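You operate a simulated robot arm through the tools that you are given. There is no shell and no other tool. Be economical: measure what you need, move in short steps, check, and stop when the job is done.

You run a simulated robot arm. Do the job below in one go: nothing can be reset, and whatever is moved stays where it is left.

Task
Pack the brown roll and the pear in the yellow case and shut it. Set down upright: what you pick out.

Only the result counts: the job must be done as asked and must still hold three seconds after the hand-in. Knocking over, shifting, dropping, spilling or breaking anything else fails it.

Robot
A 6-joint arm with a two-finger parallel gripper, fixed in place. Base frame: the origin is at the foot of the arm, x ahead of it, y to its left, z up. Lengths are in cm, angles in degrees, forces in N, time in s.
With the tool pointing down near the work surface it reaches from about 12 to 74 cm from the base axis. Its first joint turns from -166.0 to 166.0 degrees. Payload 3.91 kg.
The TCP is the grasp point between the finger pads, 3 cm short of the fingertips. In the tool frame z runs along the fingers and y along their closing line. Largest opening 11 cm; finger width 2, thickness 1; the body of the gripper, 4.8 by 11.2 cm, starts 5.5 cm behind the TCP.
Orientation is told as [roll, pitch, yaw] about the base's x, y, z axes, in that order, counted from this pose: with the fingers straight down and closing along the base's y, the tool's x points along the base's -x, its y along +y and its z along -z.

Tools
- The arm moves only by the tool apply_moves. Its arguments are lists of equal length, an entry for each row: "fingers": the opening, from 0 (shut) to 1 (fully open); "translation": the shift along the tool's x, y, z in m, a list of three; "rot": the turn, a rotation vector about the tool's x, y, z in degrees, a list of three. In form: {"fingers": [fingers, ...], "translation": [[dx, dy, dz], ...], "rot": [[wx, wy, wz], ...]}. A call has 1 to 10 rows; each row shifts and turns the commanded pose from where the row before left it, along the tool's axes as they then stand. Rows are played at 5 a second. More than 5 cm and 8.6 degrees between two rows, or a gripper value outside its range, and nothing of the call is played. Where a pose cannot be reached the arm comes as near as it can. A force on the tool above 80 N (or 10 N above the force at the start of the call, whichever is more), or a blocked arm, ends the call early, and 0.2 s more pass. The fingers move at their own pace (about 4.5 cm/s each) and stop on an object; they squeeze with about 24 N. The grip force told is the motor's: it shows also when the fingers shut on nothing. Time passes only in rows, and 0.2 s behind the last, so rows that do not move let the fingers close. The reply holds the time, the measured pose of the TCP, the force on the tool along the base axes, the opening and the grip force, in the units named above and with some noise, with the torque about the TCP (base axes, N m) and any sound that the robot's microphone picked up, and new pictures: "show" is both (left out), scene, wrist or none.
- Cameras (640 x 400 px; columns grow to the right, rows downward): "scene" is fixed at [4.55, 65.03, 169.42]; the picture's right is [-0.71, -0.70, 0.00], its down [-0.63, 0.63, -0.45] and it looks along [0.32, -0.32, -0.89] (base axes); focal length 297 px, centre (320, 200). "wrist" rides on the gripper at [7.1, 2.2, -10.7] in the tool frame; the picture's right is [-0.29, 0.96, 0.00], its down [-0.76, -0.23, -0.61] and it looks along [-0.58, -0.18, 0.79] (tool axes); focal length 243 px, centre (320, 200). There is no depth. A picture from a camera that has moved, and an enlarged one, comes with that camera's place and axes in the base frame and with its lens. The place of the scene camera against the robot may be out by one fixed shift of up to 1.2 cm in any direction.
- slide_trunk(by): slides the trunk up (or, below 0, down) by that many cm; the arm rides with it, the base frame stays. It gives what a move gives, with no picture.
- inspect(camera, box): a new picture of the part [left, top, right, bottom] of that camera's present view, enlarged. No time passes.
- finish_job(): hands the job in; it is judged then, once.

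Go step by step. Nothing tells you positions but the pictures and the camera data: compare them with the known pose of the tool, close in by small moves and look again before you grip or let go. The budget is 120 turns and 200 pictures, counting those below and the enlarged ones. Unless the task says otherwise, let go and move clear before handing in, and close with one line.

The tools are called after "Call:" as name(argument=value, ...) on one line, values as JSON. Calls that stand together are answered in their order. apply_moves: Moves the arm, as the interface text tells. Its arguments: {"type":"object","properties":{"fingers":{"type":"array","items":{"type":"number"}},"translation":{"type":"array","items":{"type":"array","items":{"type":"number"}}},"rot":{"type":"array","items":{"type":"array","items":{"type":"number"}}},"show":{"type":"string","enum":["both","scene","wrist","none"]}},"required":["fingers","translation","rot"]} The other tools are called the same way: slide_trunk (by) slides the trunk up or down; inspect (camera, box) takes an enlarged picture of a part of a camera's view; finish_job () hands the job in.

At the start:

```text
t: 0.0
eef_pos: [12.02, 30.23, 131.64]
orientation: [0.0, 0.0, 0.0]
ft_force: [0.1, 0.4, -0.1]
torque: [0.02, -0.01, -0.02]
finger_gap: 11.0
gripper_force: 0.0
trunk travel left (down, up): [-52.5, 6.5]
```

scene: 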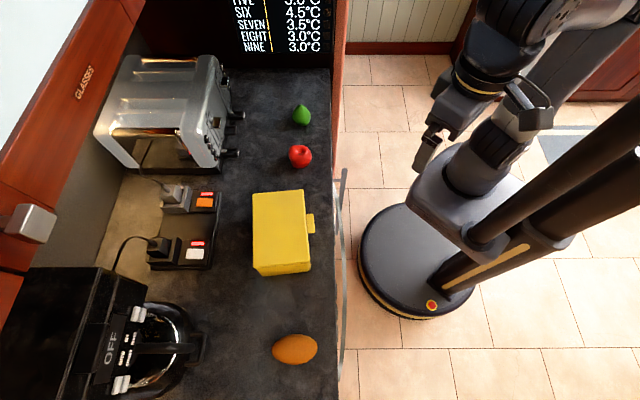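
wrist: 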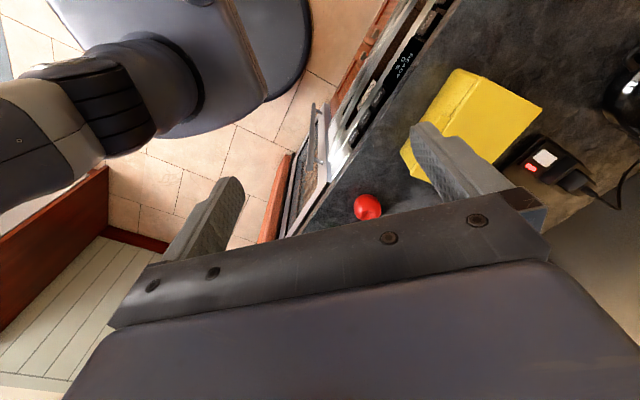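

The yellow case sits closed on the counter, with its tab facing the robot; the pear is green, the roll is orange-brown, and an apple lies between them. I'll look closer first.

Call:
inspect(camera="scene", box=[220, 80, 360, 290])

Call:
inspect(camera="scene", box=[60, 250, 360, 400])

Call:
inspect(camera="scene", box=[60, 20, 360, 220])

```text
1.90 times, centred on (290, 185) of scene
camera zoom: at [4.55, 65.03, 169.42], right [-0.71, -0.7, 0.0], down [-0.63, 0.63, -0.45], along [0.32, -0.32, -0.89], focal length 566 px, centre (377, 229)
```

zoom: 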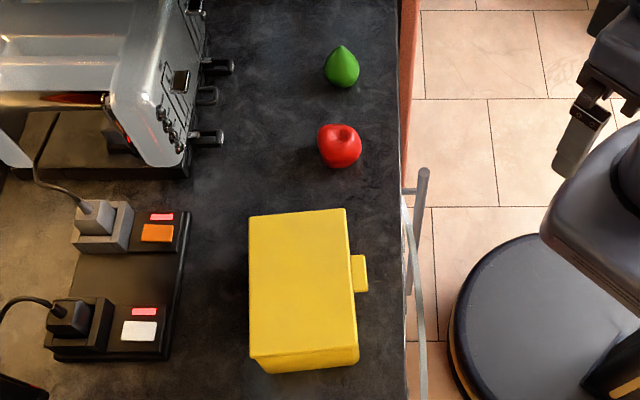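

```text
2.13 times, centred on (210, 325) of scene
camera zoom: at [4.55, 65.03, 169.42], right [-0.71, -0.7, 0.0], down [-0.63, 0.63, -0.45], along [0.32, -0.32, -0.89], focal length 634 px, centre (555, -67)
```

zoom: 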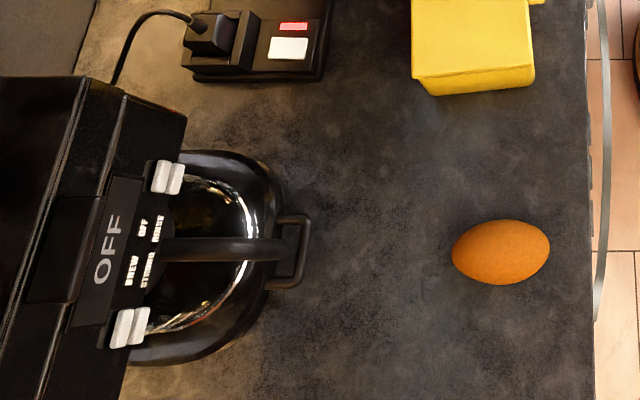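

```text
2.00 times, centred on (210, 120) of scene
camera zoom: at [4.55, 65.03, 169.42], right [-0.71, -0.7, 0.0], down [-0.63, 0.63, -0.45], along [0.32, -0.32, -0.89], focal length 595 px, centre (540, 360)
```

zoom: 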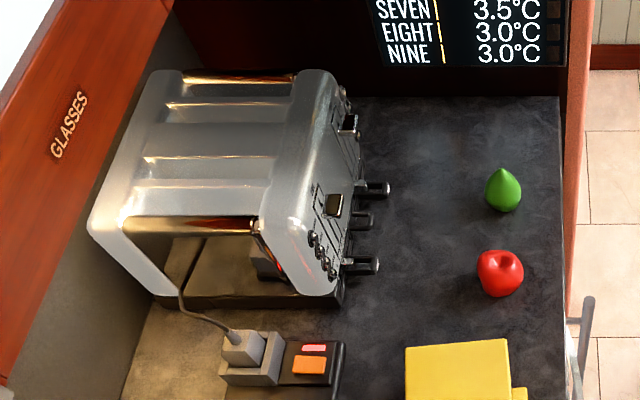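

Objects: the counter is at about z=92, the case is centred near (31,52) and yawed about 49°. I'll turn the tool to match the case and move closer to see its height and tab.

Call:
apply_moves(fingers=[1, 1, 1, 1, 1, 1, 1, 1, 1, 1], translation=[[0, 0, 0], [0, 0, 0], [0, 0, 0], [0, 0, 0], [0, 0, 0], [0, 0, 0], [-0.03, 0, 0.02], [-0.03, 0, 0.02], [-0.03, 0, 0.02], [-0.03, 0, 0.02]], rot=[[0, 0, -8.2], [0, 0, -8.2], [0, 0, -8.2], [0, 0, -8.2], [0, 0, -8.2], [0, 0, -8], [0, 0, 0], [0, 0, 0], [0, 0, 0], [0, 0, 0]])

```text
t: 2.2
eef_pos: [20.03, 39.26, 123.67]
orientation: [0.0, 0.0, 49.1]
ft_force: [0.9, 0.5, 0.1]
torque: [-0.03, 0.01, 0.02]
finger_gap: 11.03
gripper_force: 0.1
trunk travel left (down, up): [-52.5, 6.5]
camera wrist: at [13.68, 35.26, 134.43], right [-0.53, 0.85, 0.0], down [0.67, 0.42, 0.61], along [0.51, 0.32, -0.79], focal length 243 px, centre (320, 200)
```

scene: 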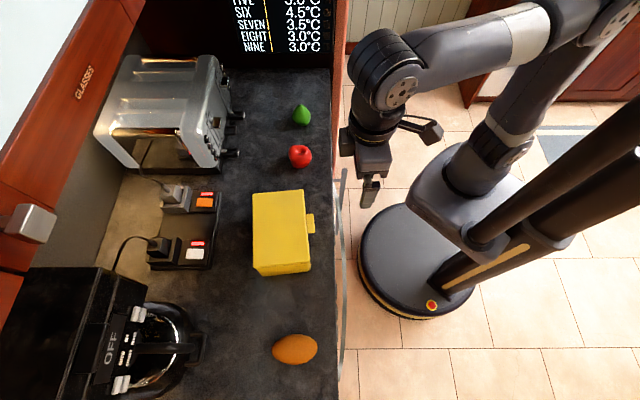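
wrist: 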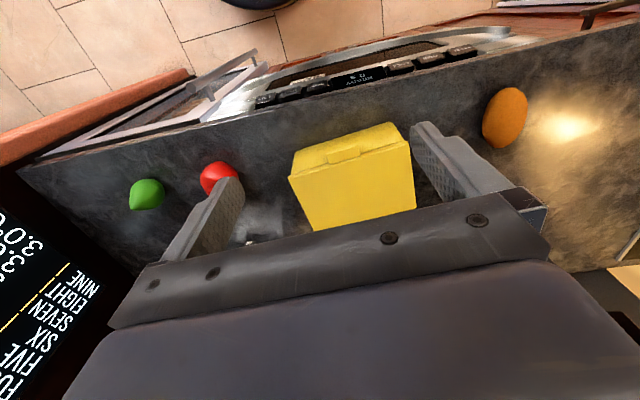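

I now see the case from the robot's side. I'll zoom in on the lid and tab.

Call:
inspect(camera="wrist", box=[270, 100, 440, 240])

```text
2.86 times, centred on (355, 170) of wrist
camera zoom: at [13.68, 35.26, 134.43], right [-0.53, 0.85, 0.0], down [0.67, 0.42, 0.61], along [0.51, 0.32, -0.79], focal length 693 px, centre (220, 286)
```

zoom: 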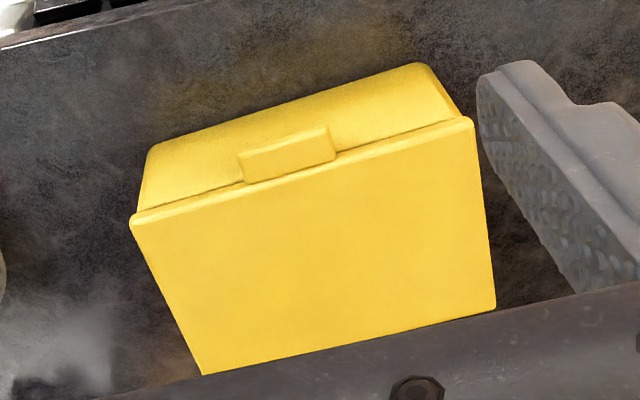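

The lid's top is at about z=100 and hinged at the far side; the tab's middle is near (26.4,47.5). I'll slide the trunk down, then tilt the tool forward with closed fingers to come under the tab.

Call:
slide_trunk(by=-18)

Call:
apply_moves(fingers=[0, 0, 0, 0, 0, 0, 0], translation=[[-0.02, 0.005, 0], [0, 0, 0], [0, 0, 0], [0, 0, 0], [0, 0, 0], [0, 0, 0], [0, 0, 0]], rot=[[0, 0, 0], [0, -7.5, 0], [0, -7.5, 0], [0, -7.5, 0], [0, -7.5, 0], [0, -7.5, 0], [0, -7.5, 0]])

```text
t: 4.2
eef_pos: [19.95, 39.17, 105.64]
orientation: [0.0, 0.0, 49.0]
ft_force: [0.6, -0.3, 0.7]
torque: [-0.03, -0.02, 0.01]
finger_gap: 11.0
gripper_force: 0.0
trunk travel left (down, up): [-34.5, 24.5]
```

```text
t: 5.8
eef_pos: [20.87, 41.07, 105.72]
orientation: [0.1, -45.0, 49.0]
ft_force: [0.1, 0.3, 1.0]
torque: [0.04, 0.0, -0.02]
finger_gap: 0.02
gripper_force: 23.8
trunk travel left (down, up): [-34.5, 24.5]
camera wrist: at [10.97, 32.87, 108.33], right [-0.59, 0.78, 0.21], down [0.24, -0.07, 0.97], along [0.77, 0.62, -0.15], focal length 243 px, centre (320, 200)
```

scene: 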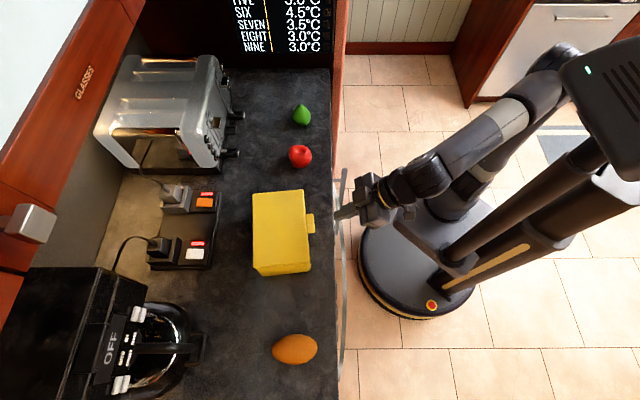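
wrist: 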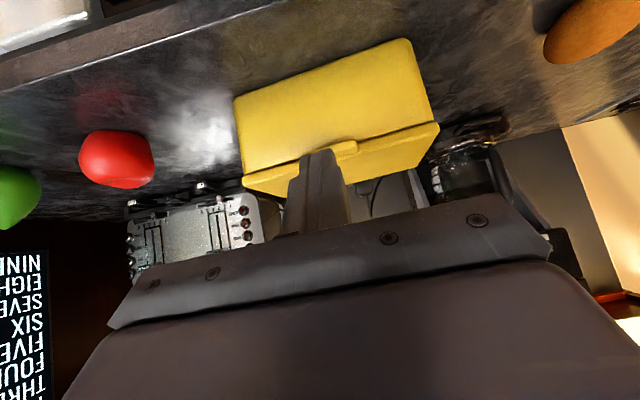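

Call:
inspect(camera="wrist", box=[220, 30, 450, 210])

Call:
inspect(camera="scene", box=[240, 170, 380, 290])

```text
2.22 times, centred on (335, 120) of wrist
camera zoom: at [10.97, 32.87, 108.33], right [-0.59, 0.78, 0.21], down [0.24, -0.07, 0.97], along [0.77, 0.62, -0.15], focal length 539 px, centre (287, 378)
```

zoom: 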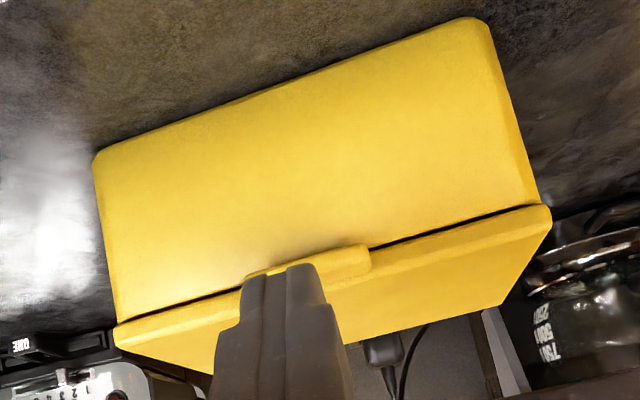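

```text
3.33 times, centred on (310, 230) of scene
camera zoom: at [4.55, 65.03, 169.42], right [-0.71, -0.7, 0.0], down [-0.63, 0.63, -0.45], along [0.32, -0.32, -0.89], focal length 991 px, centre (353, 100)
```

zoom: 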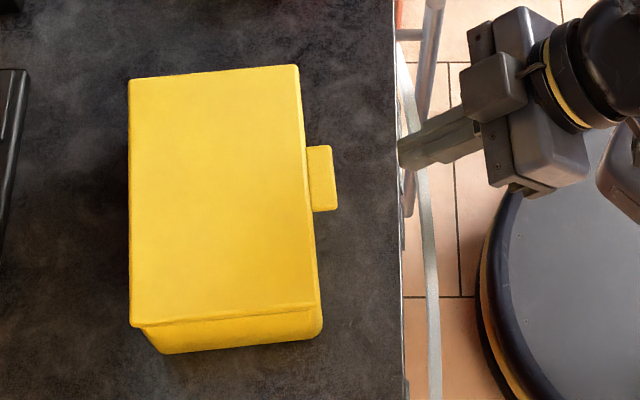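

The tab's centre is near (26.0,47.2,100.8) and the lid is about 1.2 cm thick. I'll open the fingers and close in on the tab to pinch it by its sides, leaving a gap to check.

Call:
apply_moves(fingers=[0.8, 0.8, 0.8], translation=[[-0.0188, 0.0015, 0], [0, 0, 0.02], [0, 0, 0.02]], rot=[[0, 0, 0], [0, 0, 0], [0, 0, 0]])

Call:
inspect(camera="scene", box=[240, 170, 380, 290])

```text
t: 6.6
eef_pos: [23.44, 44.22, 104.36]
orientation: [0.1, -44.9, 49.2]
ft_force: [-0.6, 1.1, -0.1]
torque: [0.0, 0.02, -0.02]
finger_gap: 6.85
gripper_force: 0.0
trunk travel left (down, up): [-34.5, 24.5]
camera wrist: at [13.59, 36.1, 106.78], right [-0.59, 0.78, 0.2], down [0.24, -0.07, 0.97], along [0.77, 0.62, -0.15], focal length 243 px, centre (320, 200)
```

scene: 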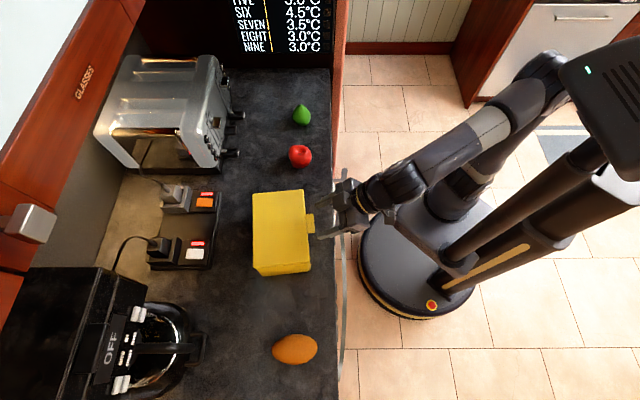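
wrist: 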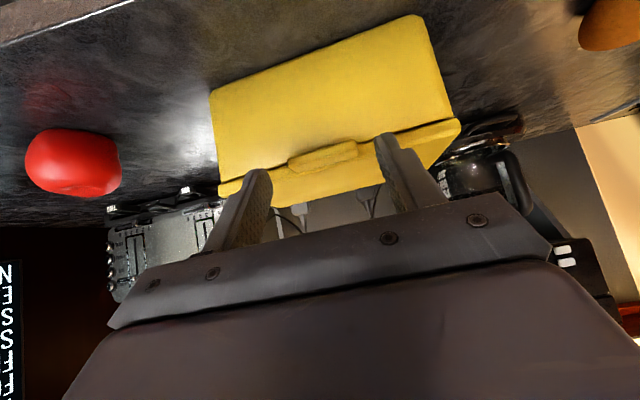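

```text
3.33 times, centred on (310, 230) of scene
camera zoom: at [4.55, 65.03, 169.42], right [-0.71, -0.7, 0.0], down [-0.63, 0.63, -0.45], along [0.32, -0.32, -0.89], focal length 991 px, centre (353, 100)
```

zoom: 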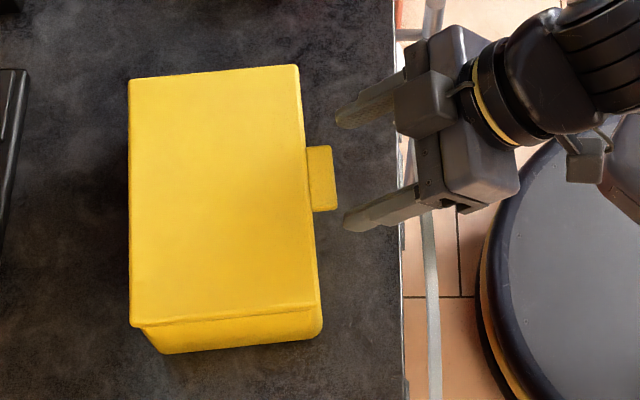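

The alignment is good, so I'll advance 2.6 cm along the fingers and look before closing.

Call:
apply_moves(fingers=[0.7, 0.7], translation=[[0, 0, 0.013], [0, 0, 0.012]], rot=[[0, 0, 0], [0, 0, 0]], show="none")

Call:
inspect(camera="scene", box=[280, 190, 360, 240])

Call:
inspect(camera="wrist", box=[200, 80, 460, 260])

```text
t: 7.2
eef_pos: [24.73, 45.66, 102.43]
orientation: [0.0, -45.1, 49.2]
ft_force: [0.0, -0.4, -0.5]
torque: [0.0, -0.02, 0.01]
finger_gap: 7.71
gripper_force: 0.0
trunk travel left (down, up): [-34.5, 24.5]
```

```text
8.00 times, centred on (320, 215) of scene
camera zoom: at [4.55, 65.03, 169.42], right [-0.71, -0.7, 0.0], down [-0.63, 0.63, -0.45], along [0.32, -0.32, -0.89], focal length 2379 px, centre (320, 80)
```

zoom: 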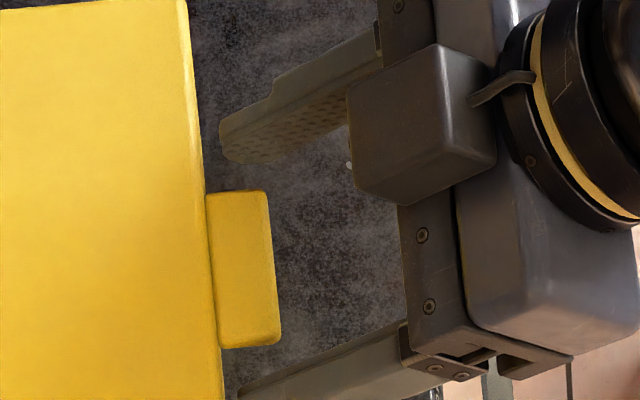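

```text
2.22 times, centred on (330, 170) of wrist
camera zoom: at [14.8, 37.43, 105.0], right [-0.59, 0.78, 0.2], down [0.24, -0.07, 0.97], along [0.77, 0.62, -0.15], focal length 539 px, centre (298, 267)
```

zoom: 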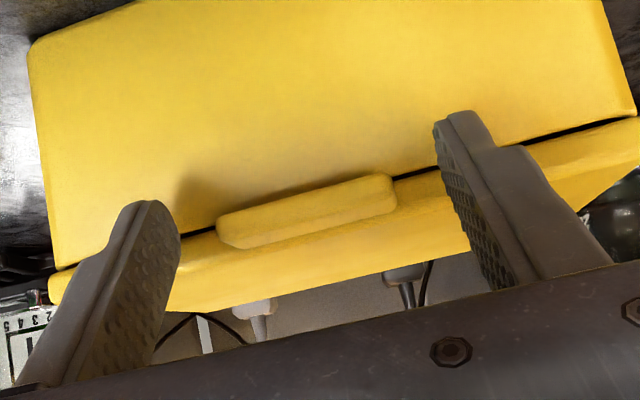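

Fingertips straddle the tab evenly. Closing on it now.

Call:
apply_moves(fingers=[0.3, 0.3, 0.3, 0.3], translation=[[0, 0, 0], [0, 0, 0], [0, 0, 0], [0, 0, 0]], rot=[[0, 0, 0], [0, 0, 0], [0, 0, 0], [0, 0, 0]], show="none")

Call:
inspect(camera="wrist", box=[200, 80, 460, 260])

```text
t: 8.2
eef_pos: [24.74, 45.66, 102.48]
orientation: [0.0, -45.0, 49.1]
ft_force: [0.1, -0.4, -0.1]
torque: [0.02, 0.05, 0.13]
finger_gap: 4.98
gripper_force: 24.3
trunk travel left (down, up): [-34.5, 24.5]
```

```text
2.22 times, centred on (330, 170) of wrist
camera zoom: at [14.78, 37.44, 105.01], right [-0.59, 0.78, 0.21], down [0.24, -0.07, 0.97], along [0.77, 0.62, -0.15], focal length 539 px, centre (298, 267)
```

zoom: 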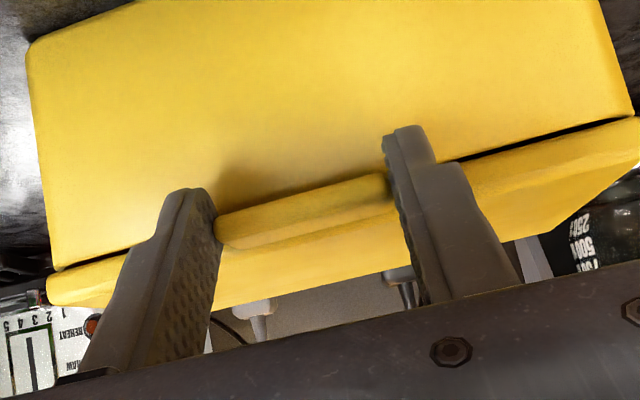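

The tab is gripped (5 cm wide). I'll lift gently along the hinge arc for 20°.

Call:
apply_moves(fingers=[0.3, 0.3, 0.3, 0.3], translation=[[-0.00888, 0, -0.00813], [-0.00955, 0, -0.00733], [-0.01015, 0, -0.00648], [-0.01066, 0, -0.00557]], rot=[[0, 0, 0], [0, 0, 0], [0, 0, 0], [0, 0, 0]])

```text
t: 9.2
eef_pos: [25.14, 46.16, 107.13]
orientation: [0.0, -45.0, 49.1]
ft_force: [0.4, 0.2, -1.2]
torque: [-0.13, 0.14, 0.06]
finger_gap: 4.97
gripper_force: 24.0
trunk travel left (down, up): [-34.5, 24.5]
camera wrist: at [15.28, 38.09, 109.7], right [-0.59, 0.78, 0.21], down [0.24, -0.07, 0.97], along [0.77, 0.62, -0.15], focal length 243 px, centre (320, 200)
```

scene: 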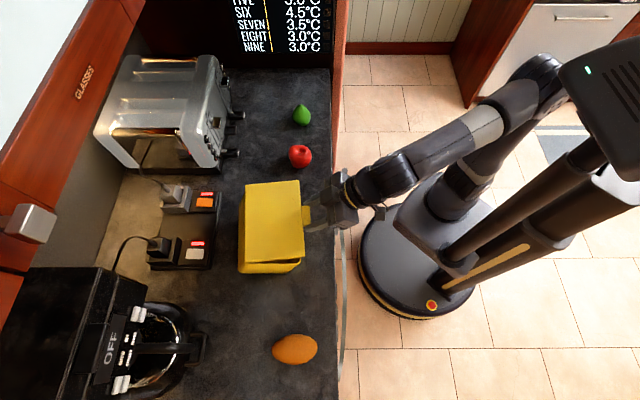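
wrist: 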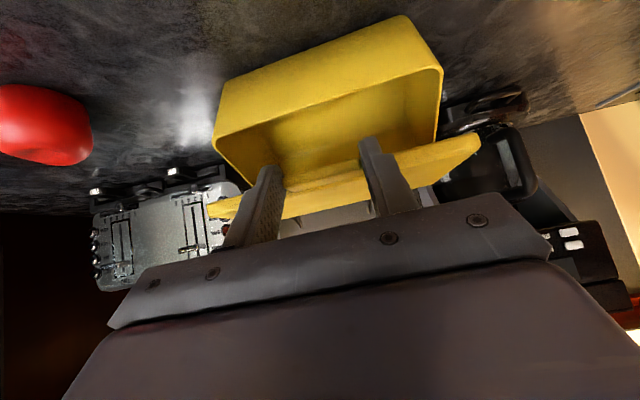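

Call:
inspect(camera="scene", box=[220, 160, 360, 290])

Call:
inspect(camera="wrist", box=[190, 0, 500, 230])

```text
3.08 times, centred on (290, 225) of scene
camera zoom: at [4.55, 65.03, 169.42], right [-0.71, -0.7, 0.0], down [-0.63, 0.63, -0.45], along [0.32, -0.32, -0.89], focal length 915 px, centre (412, 123)
```

zoom: 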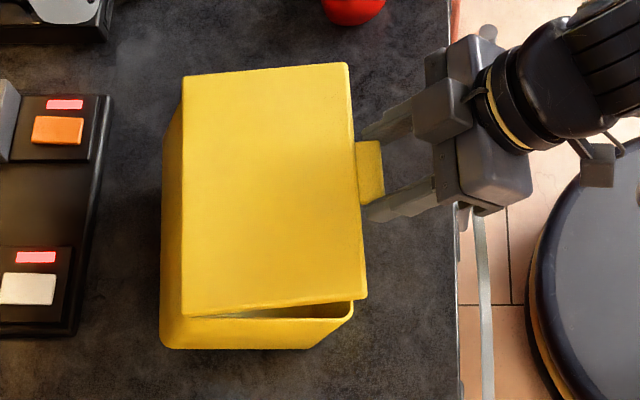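

```text
1.74 times, centred on (345, 115) of wrist
camera zoom: at [15.28, 38.09, 109.7], right [-0.59, 0.78, 0.21], down [0.24, -0.07, 0.97], along [0.77, 0.62, -0.15], focal length 422 px, centre (276, 348)
```

zoom: 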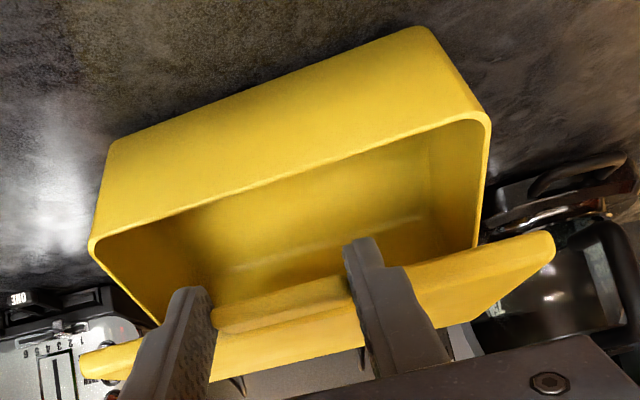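

The lid did not pivot in the pads, so it stayed flat and the base is hanging from the hinge. I'll go back down the same path and regrip with the tool nearly horizontal, so that the tool can rotate together with the lid.

Call:
apply_moves(fingers=[0.3, 0.3, 0.3, 0.3, 0.3], translation=[[0.01066, 0, 0.00557], [0.01015, 0, 0.00648], [0.00955, 0, 0.00733], [0.00888, 0, 0.00813], [0, 0, 0]], rot=[[0, 0, 0], [0, 0, 0], [0, 0, 0], [0, 0, 0], [0, 0, 0]])

```text
t: 10.4
eef_pos: [24.58, 45.69, 102.4]
orientation: [0.0, -45.0, 49.0]
ft_force: [0.3, 0.2, 1.0]
torque: [0.01, -0.17, 0.04]
finger_gap: 5.0
gripper_force: 24.5
trunk travel left (down, up): [-34.5, 24.5]
camera wrist: at [14.75, 37.49, 105.01], right [-0.59, 0.78, 0.2], down [0.24, -0.07, 0.97], along [0.77, 0.62, -0.15], focal length 243 px, centre (320, 200)
```

scene: 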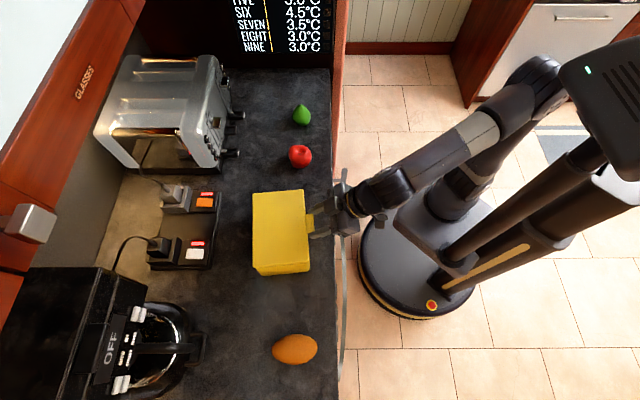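
wrist: 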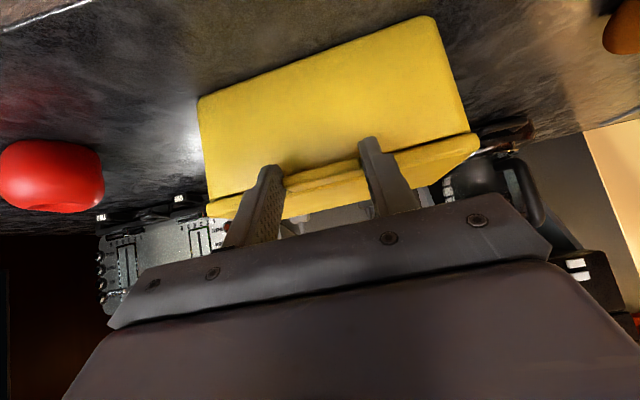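

Call:
apply_moves(fingers=[0.7, 0.7, 0.7, 0.7, 0.7, 0.7, 0.7, 0.7, 0.7], translation=[[0, 0, 0], [0, 0, 0], [0, 0, -0.02], [0, 0, -0.02], [0, 0, 0], [0, 0, 0], [0, 0, 0], [0, 0, 0], [0.0362, 0, 0.0097]], rot=[[0, 0, 0], [0, 0, 0], [0, 0, 0], [0, 0, 0], [0, -7.5, 0], [0, -7.5, 0], [0, -7.5, 0], [0, -7.5, 0], [0, 0, 0]])

Call:
inspect(camera="scene", box=[240, 170, 380, 290])

Call:
inspect(camera="wrist", box=[180, 40, 480, 240])

```text
t: 12.4
eef_pos: [22.62, 43.5, 101.54]
orientation: [0.0, -75.1, 49.0]
ft_force: [-0.2, 0.7, 0.3]
torque: [0.01, 0.01, 0.0]
finger_gap: 7.7
gripper_force: 0.0
trunk travel left (down, up): [-34.5, 24.5]
camera wrist: at [13.07, 35.61, 97.39], right [-0.67, 0.68, 0.28], down [-0.08, -0.45, 0.89], along [0.73, 0.58, 0.36], focal length 243 px, centre (320, 200)
```

scene: 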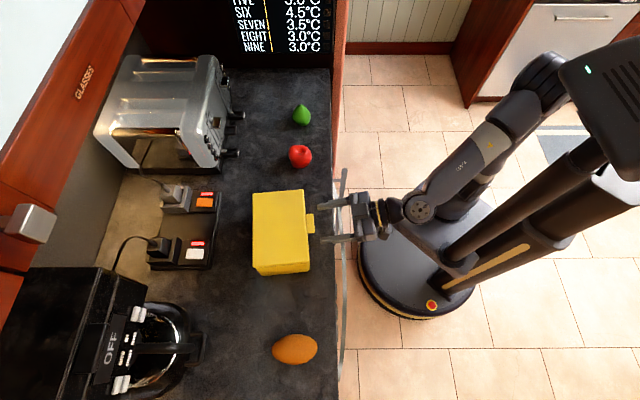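
wrist: 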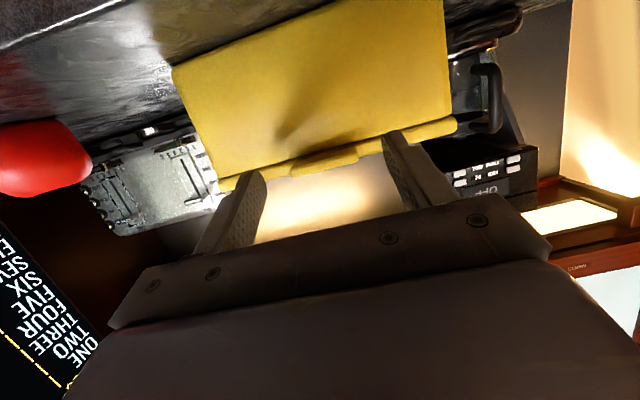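

```text
3.33 times, centred on (310, 230) of scene
camera zoom: at [4.55, 65.03, 169.42], right [-0.71, -0.7, 0.0], down [-0.63, 0.63, -0.45], along [0.32, -0.32, -0.89], focal length 991 px, centre (353, 100)
```

zoom: 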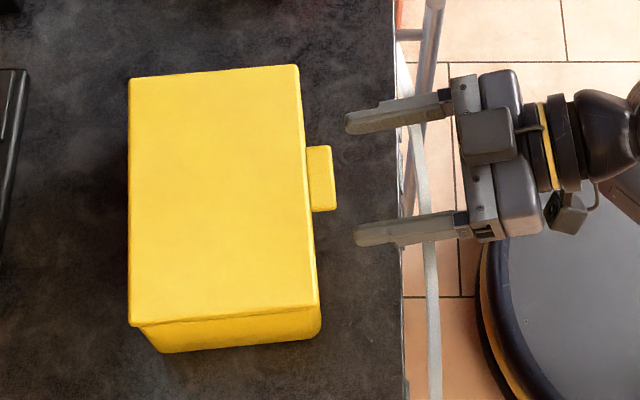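

```text
2.00 times, centred on (330, 140) of wrist
camera zoom: at [13.07, 35.61, 97.39], right [-0.67, 0.68, 0.28], down [-0.08, -0.45, 0.89], along [0.73, 0.58, 0.36], focal length 485 px, centre (300, 320)
```

zoom: 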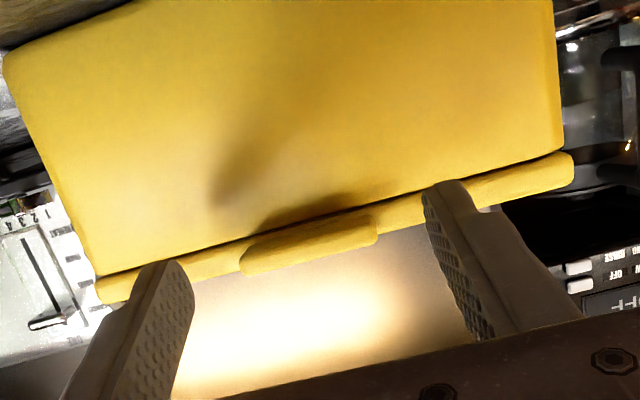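

Call:
apply_moves(fingers=[0.7, 0.7, 0.3, 0.3, 0.3, 0.3], translation=[[-0.005, -0.0005, 0.0116], [-0.0049, -0.0005, 0.0116], [0, 0, 0], [0, 0, 0], [0, 0, 0], [0, 0, 0]], rot=[[0, 0, 0], [0, 0, 0], [0, 0, 0], [0, 0, 0], [0, 0, 0], [0, 0, 0]], show="none")

Call:
inspect(camera="scene", box=[240, 170, 380, 290])

Call:
inspect(camera="wrist", box=[180, 40, 480, 240])

```text
t: 13.8
eef_pos: [24.39, 45.28, 101.96]
orientation: [0.0, -75.1, 49.2]
ft_force: [-0.9, 0.5, 0.2]
torque: [0.0, 0.0, 0.14]
finger_gap: 4.97
gripper_force: 24.1
trunk travel left (down, up): [-34.5, 24.5]
```

```text
3.33 times, centred on (310, 230) of scene
camera zoom: at [4.55, 65.03, 169.42], right [-0.71, -0.7, 0.0], down [-0.63, 0.63, -0.45], along [0.32, -0.32, -0.89], focal length 991 px, centre (353, 100)
```

zoom: 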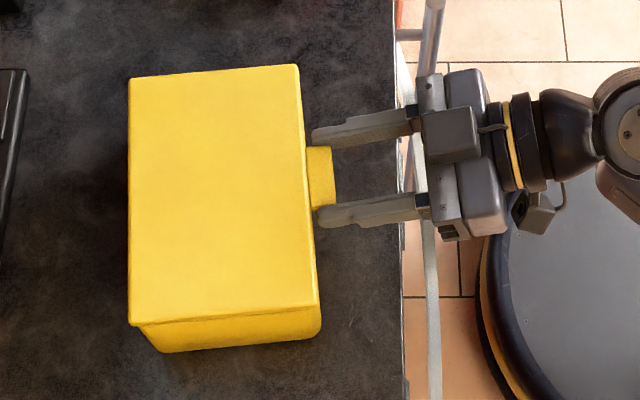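

```text
2.00 times, centred on (330, 140) of wrist
camera zoom: at [14.77, 37.47, 97.78], right [-0.67, 0.68, 0.28], down [-0.08, -0.45, 0.89], along [0.73, 0.58, 0.36], focal length 485 px, centre (300, 320)
```

zoom: 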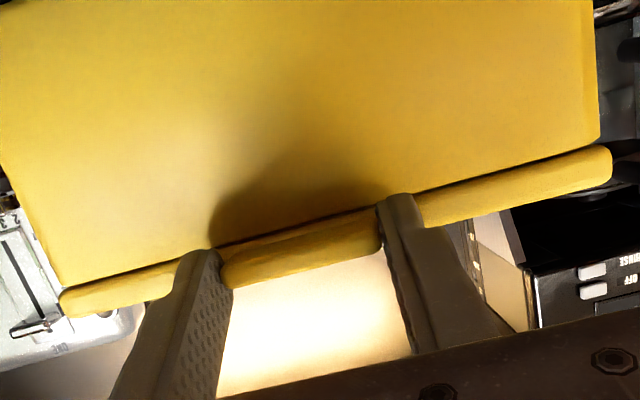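

The tab is gripped with the tool nearly horizontal. Now I'll rotate the tool and lid together about the hinge (n≈66.5, z≈100.4).

Call:
apply_moves(fingers=[0.3, 0.3, 0.3, 0.3], translation=[[-0.0141, 0, -0.0018], [-0.0141, 0, -0.0018], [-0.0141, 0, -0.0018], [-0.0141, 0, -0.0018]], rot=[[0, 5, 0], [0, 5, 0], [0, 5, 0], [0, 5, 0]])

Call:
inspect(camera="scene", box=[220, 160, 360, 290])

```text
t: 14.8
eef_pos: [25.56, 46.34, 107.5]
orientation: [0.2, -55.0, 49.0]
ft_force: [0.1, 0.5, -0.6]
torque: [-0.05, -0.22, 0.08]
finger_gap: 4.95
gripper_force: 23.6
trunk travel left (down, up): [-34.5, 24.5]
camera wrist: at [15.4, 38.12, 107.74], right [-0.61, 0.75, 0.24], down [0.13, -0.2, 0.97], along [0.78, 0.63, 0.02], focal length 243 px, centre (320, 200)
```

scene: 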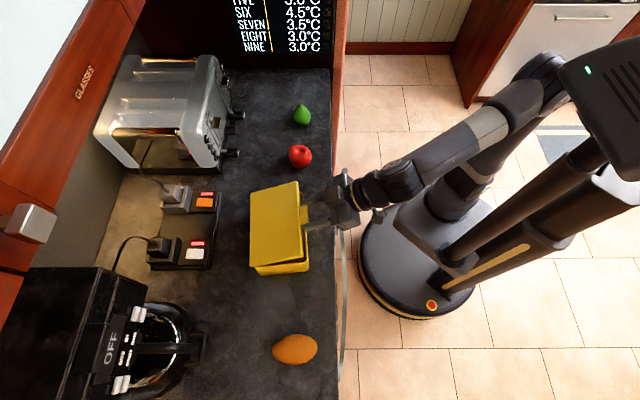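
wrist: 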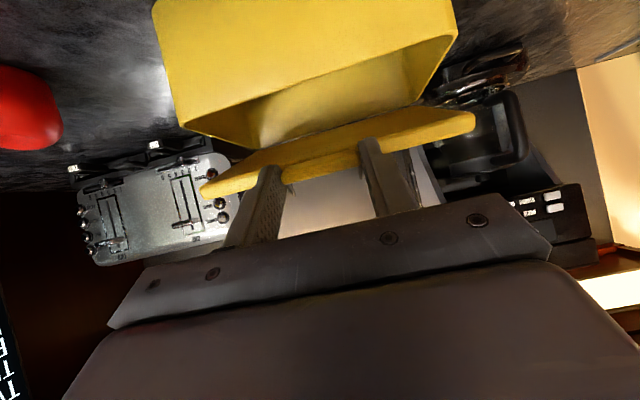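

```text
3.08 times, centred on (290, 225) of scene
camera zoom: at [4.55, 65.03, 169.42], right [-0.71, -0.7, 0.0], down [-0.63, 0.63, -0.45], along [0.32, -0.32, -0.89], focal length 915 px, centre (412, 123)
```

zoom: 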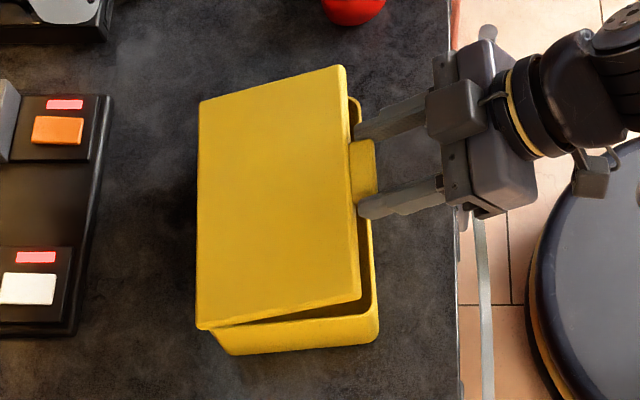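

The base stays in place and the lid opens. Continuing along the arc.

Call:
apply_moves(fingers=[0.3, 0.3, 0.3, 0.3, 0.3, 0.3, 0.3], translation=[[-0.0141, 0, -0.0018], [-0.0141, 0, -0.0018], [-0.0141, 0, -0.0018], [-0.0141, 0, -0.0018], [-0.0141, 0, -0.0018], [-0.0141, 0, -0.0018], [-0.0141, 0, -0.0018]], rot=[[0, 5, 0], [0, 5, 0], [0, 5, 0], [0, 5, 0], [0, 5, 0], [0, 5, 0], [0, 5, 0]])

Call:
inspect(camera="scene", box=[220, 160, 360, 290])

```text
t: 16.4
eef_pos: [29.71, 51.5, 114.72]
orientation: [0.1, -20.0, 49.1]
ft_force: [-2.2, -0.1, 3.4]
torque: [0.34, 0.08, 0.13]
finger_gap: 4.96
gripper_force: 24.2
trunk travel left (down, up): [-34.5, 24.5]
camera wrist: at [21.27, 44.96, 122.34], right [-0.54, 0.83, 0.1], down [0.51, 0.23, 0.83], along [0.67, 0.5, -0.55], focal length 243 px, centre (320, 200)
```

scene: 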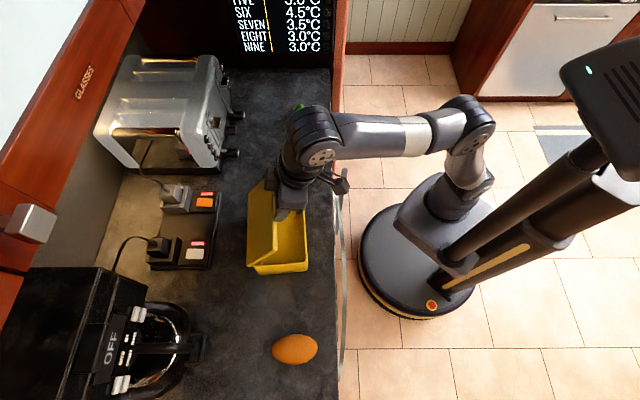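
wrist: 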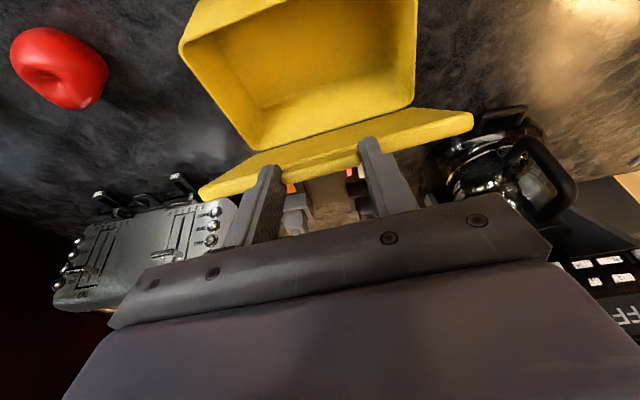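

```text
3.08 times, centred on (290, 225) of scene
camera zoom: at [4.55, 65.03, 169.42], right [-0.71, -0.7, 0.0], down [-0.63, 0.63, -0.45], along [0.32, -0.32, -0.89], focal length 915 px, centre (412, 123)
```

zoom: 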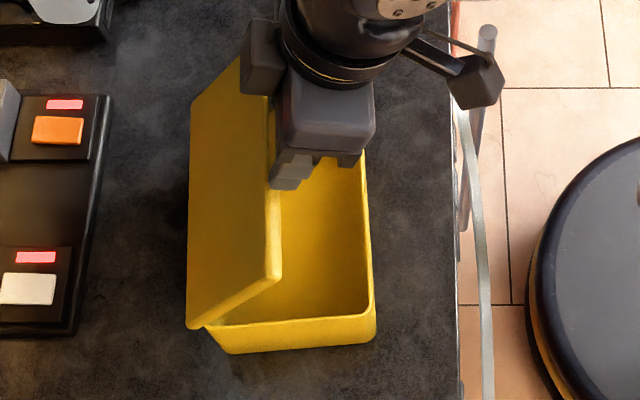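

Call:
apply_moves(fingers=[0.3, 0.3, 0.3, 0.3], translation=[[-0.0141, 0, -0.0018], [-0.0141, 0, -0.0018], [-0.0141, 0, -0.0018], [-0.0141, 0, -0.0018]], rot=[[0, 5, 0], [0, 5, 0], [0, 5, 0], [0, 5, 0]])

Call:
inspect(camera="scene", box=[220, 160, 360, 290])

```text
t: 17.4
eef_pos: [32.09, 53.78, 111.19]
orientation: [0.6, -9.6, 49.0]
ft_force: [-0.6, -0.1, -0.8]
torque: [-0.23, -0.07, -0.08]
finger_gap: 4.95
gripper_force: 23.9
out of reach, approached as far as the arm can: row 2, 3, 4
trunk travel left (down, up): [-34.5, 24.5]
camera wrist: at [24.86, 48.56, 120.63], right [-0.54, 0.84, 0.06], down [0.6, 0.33, 0.72], along [0.59, 0.42, -0.69], focal length 243 px, centre (320, 200)
```

scene: 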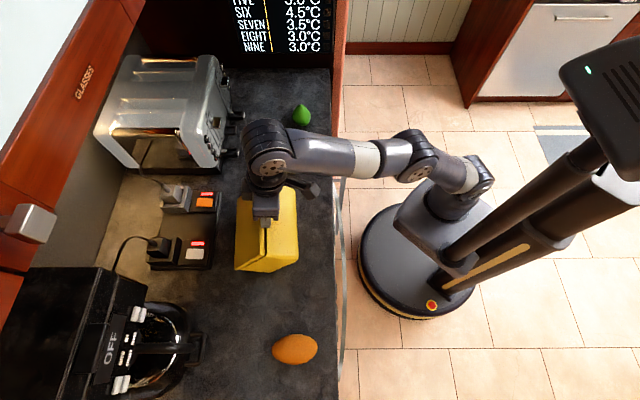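
wrist: 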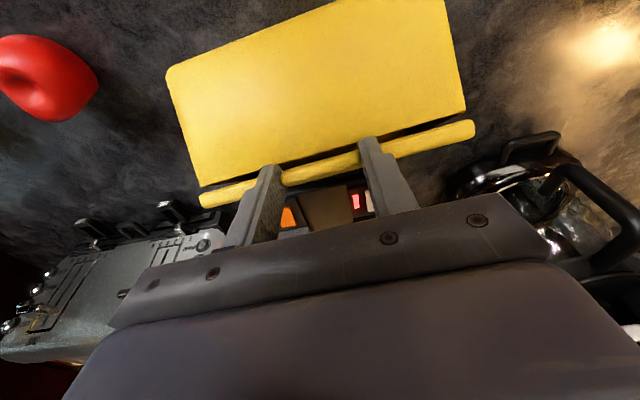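

```text
3.08 times, centred on (290, 225) of scene
camera zoom: at [4.55, 65.03, 169.42], right [-0.71, -0.7, 0.0], down [-0.63, 0.63, -0.45], along [0.32, -0.32, -0.89], focal length 915 px, centre (412, 123)
```

zoom: 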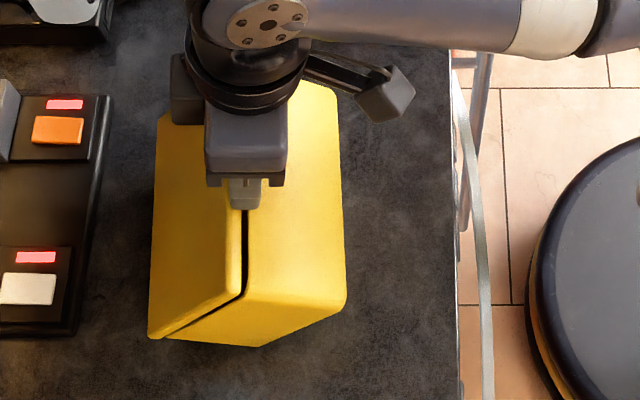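

Rows 2–4 were out of reach, so the arm sagged and pushed the case into tipping with the lid. I'll step back toward the last good pose and check how the command behaves.

Call:
apply_moves(fingers=[0.3], translation=[[0.0066, 0.0007, -0.01]], rot=[[0, -2.6, 0]])

```text
t: 17.8
eef_pos: [31.48, 53.47, 112.14]
orientation: [0.6, -12.4, 49.1]
ft_force: [1.7, 2.1, 2.6]
torque: [0.05, -0.6, 0.13]
finger_gap: 4.94
gripper_force: 23.5
trunk travel left (down, up): [-34.5, 24.5]
camera wrist: at [23.95, 47.73, 121.15], right [-0.54, 0.84, 0.07], down [0.58, 0.31, 0.75], along [0.61, 0.45, -0.65], focal length 243 px, centre (320, 200)
```

scene: 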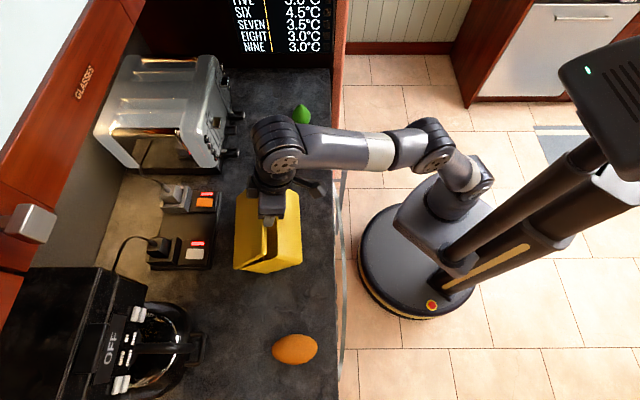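
wrist: 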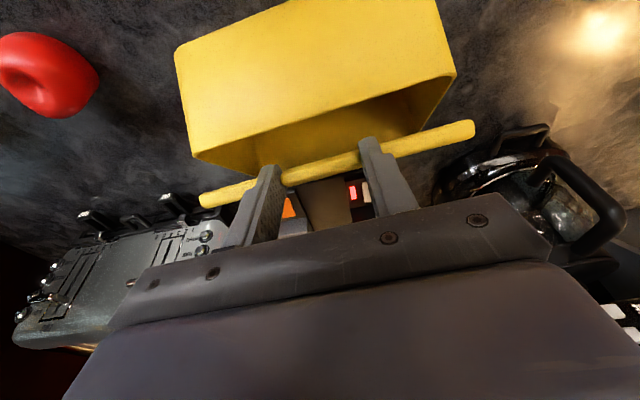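

The arm follows from where it is, and the base is coming back down. Continuing back to the last good pose.

Call:
apply_moves(fingers=[0.3, 0.3, 0.3], translation=[[0.0066, 0.0007, -0.01], [0.0066, 0.0007, -0.01], [0.0066, 0.0007, -0.01]], rot=[[-0.2, -2.6, 0], [-0.2, -2.6, 0], [-0.2, -2.6, 0]])

Call:
inspect(camera="scene", box=[220, 160, 360, 290])

```text
t: 18.6
eef_pos: [29.65, 51.58, 114.5]
orientation: [1.2, -20.2, 48.9]
ft_force: [-0.3, 0.0, -1.5]
torque: [-0.19, 0.08, -0.02]
finger_gap: 4.94
gripper_force: 23.5
trunk travel left (down, up): [-34.5, 24.5]
camera wrist: at [21.4, 44.88, 122.16], right [-0.55, 0.83, 0.12], down [0.52, 0.22, 0.83], along [0.66, 0.51, -0.55], focal length 243 px, centre (320, 200)
```

scene: 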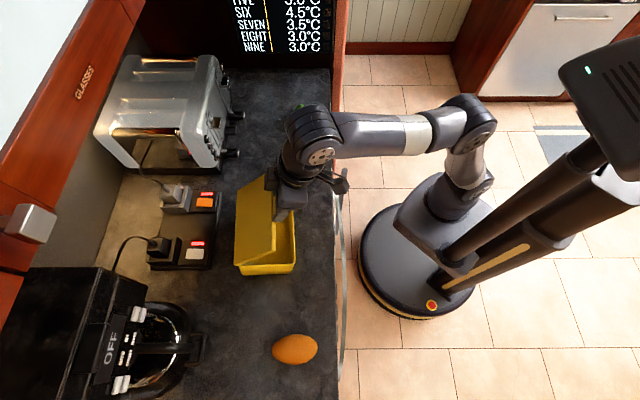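
wrist: 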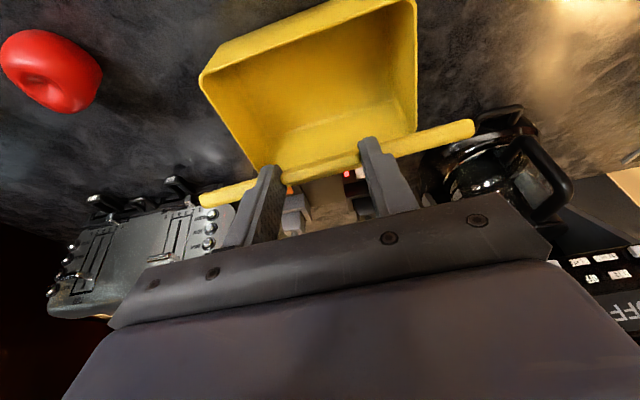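

```text
3.08 times, centred on (290, 225) of scene
camera zoom: at [4.55, 65.03, 169.42], right [-0.71, -0.7, 0.0], down [-0.63, 0.63, -0.45], along [0.32, -0.32, -0.89], focal length 915 px, centre (412, 123)
```

zoom: 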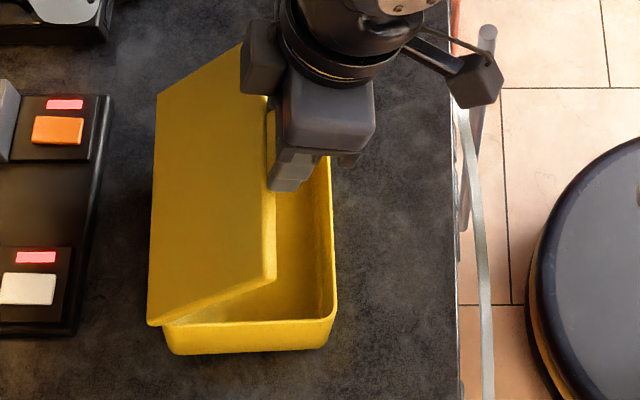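

The base is roughly back, shifted about 3.4 cm away, with its hinge side slightly lifted because the lid slipped in the pads. I'll lower 3 cm to seat it flat.

Call:
apply_moves(fingers=[0.3, 0.3, 0.3], translation=[[0.0034, 0, 0.0094], [0.0034, 0, 0.0094], [0.0034, 0, 0.0094]], rot=[[0, 0, 0], [0, 0, 0], [0, 0, 0]])

Call:
inspect(camera="scene", box=[220, 160, 360, 290])

Call:
inspect(camera="wrist", box=[170, 0, 490, 230])

```text
t: 19.4
eef_pos: [29.58, 51.54, 111.61]
orientation: [1.3, -20.2, 49.0]
ft_force: [-0.5, -0.1, 7.2]
torque: [0.56, -0.57, 0.08]
finger_gap: 4.98
gripper_force: 24.1
trunk travel left (down, up): [-34.5, 24.5]
camera wrist: at [21.33, 44.9, 119.31], right [-0.55, 0.83, 0.12], down [0.51, 0.22, 0.83], along [0.66, 0.52, -0.55], focal length 243 px, centre (320, 200)
```

scene: 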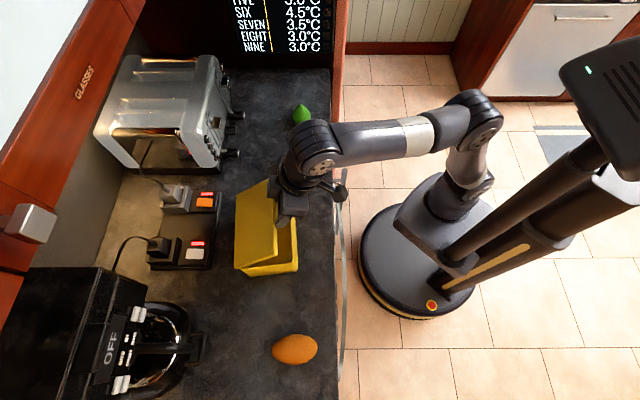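
wrist: 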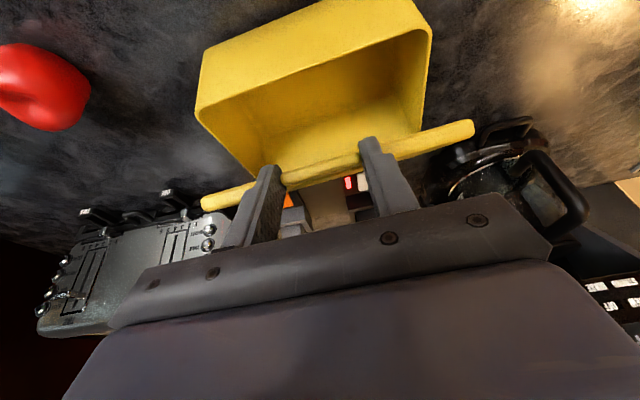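

```text
3.08 times, centred on (290, 225) of scene
camera zoom: at [4.55, 65.03, 169.42], right [-0.71, -0.7, 0.0], down [-0.63, 0.63, -0.45], along [0.32, -0.32, -0.89], focal length 915 px, centre (412, 123)
```

zoom: 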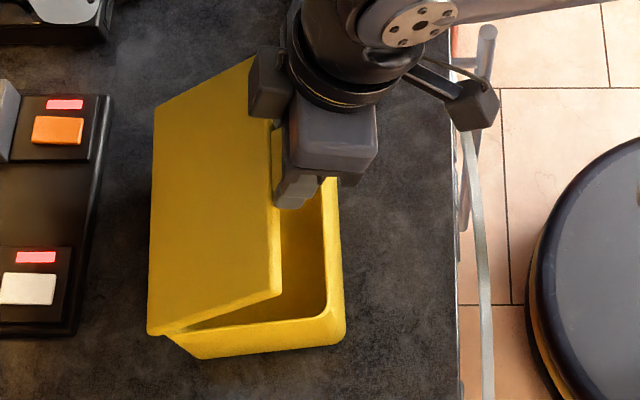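

```text
1.74 times, centred on (330, 115) of wrist
camera zoom: at [21.33, 44.9, 119.31], right [-0.55, 0.83, 0.12], down [0.51, 0.22, 0.83], along [0.66, 0.52, -0.55], focal length 422 px, centre (303, 348)
```

zoom: 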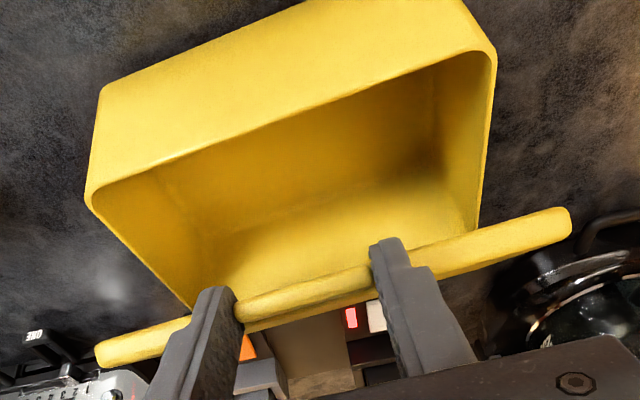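

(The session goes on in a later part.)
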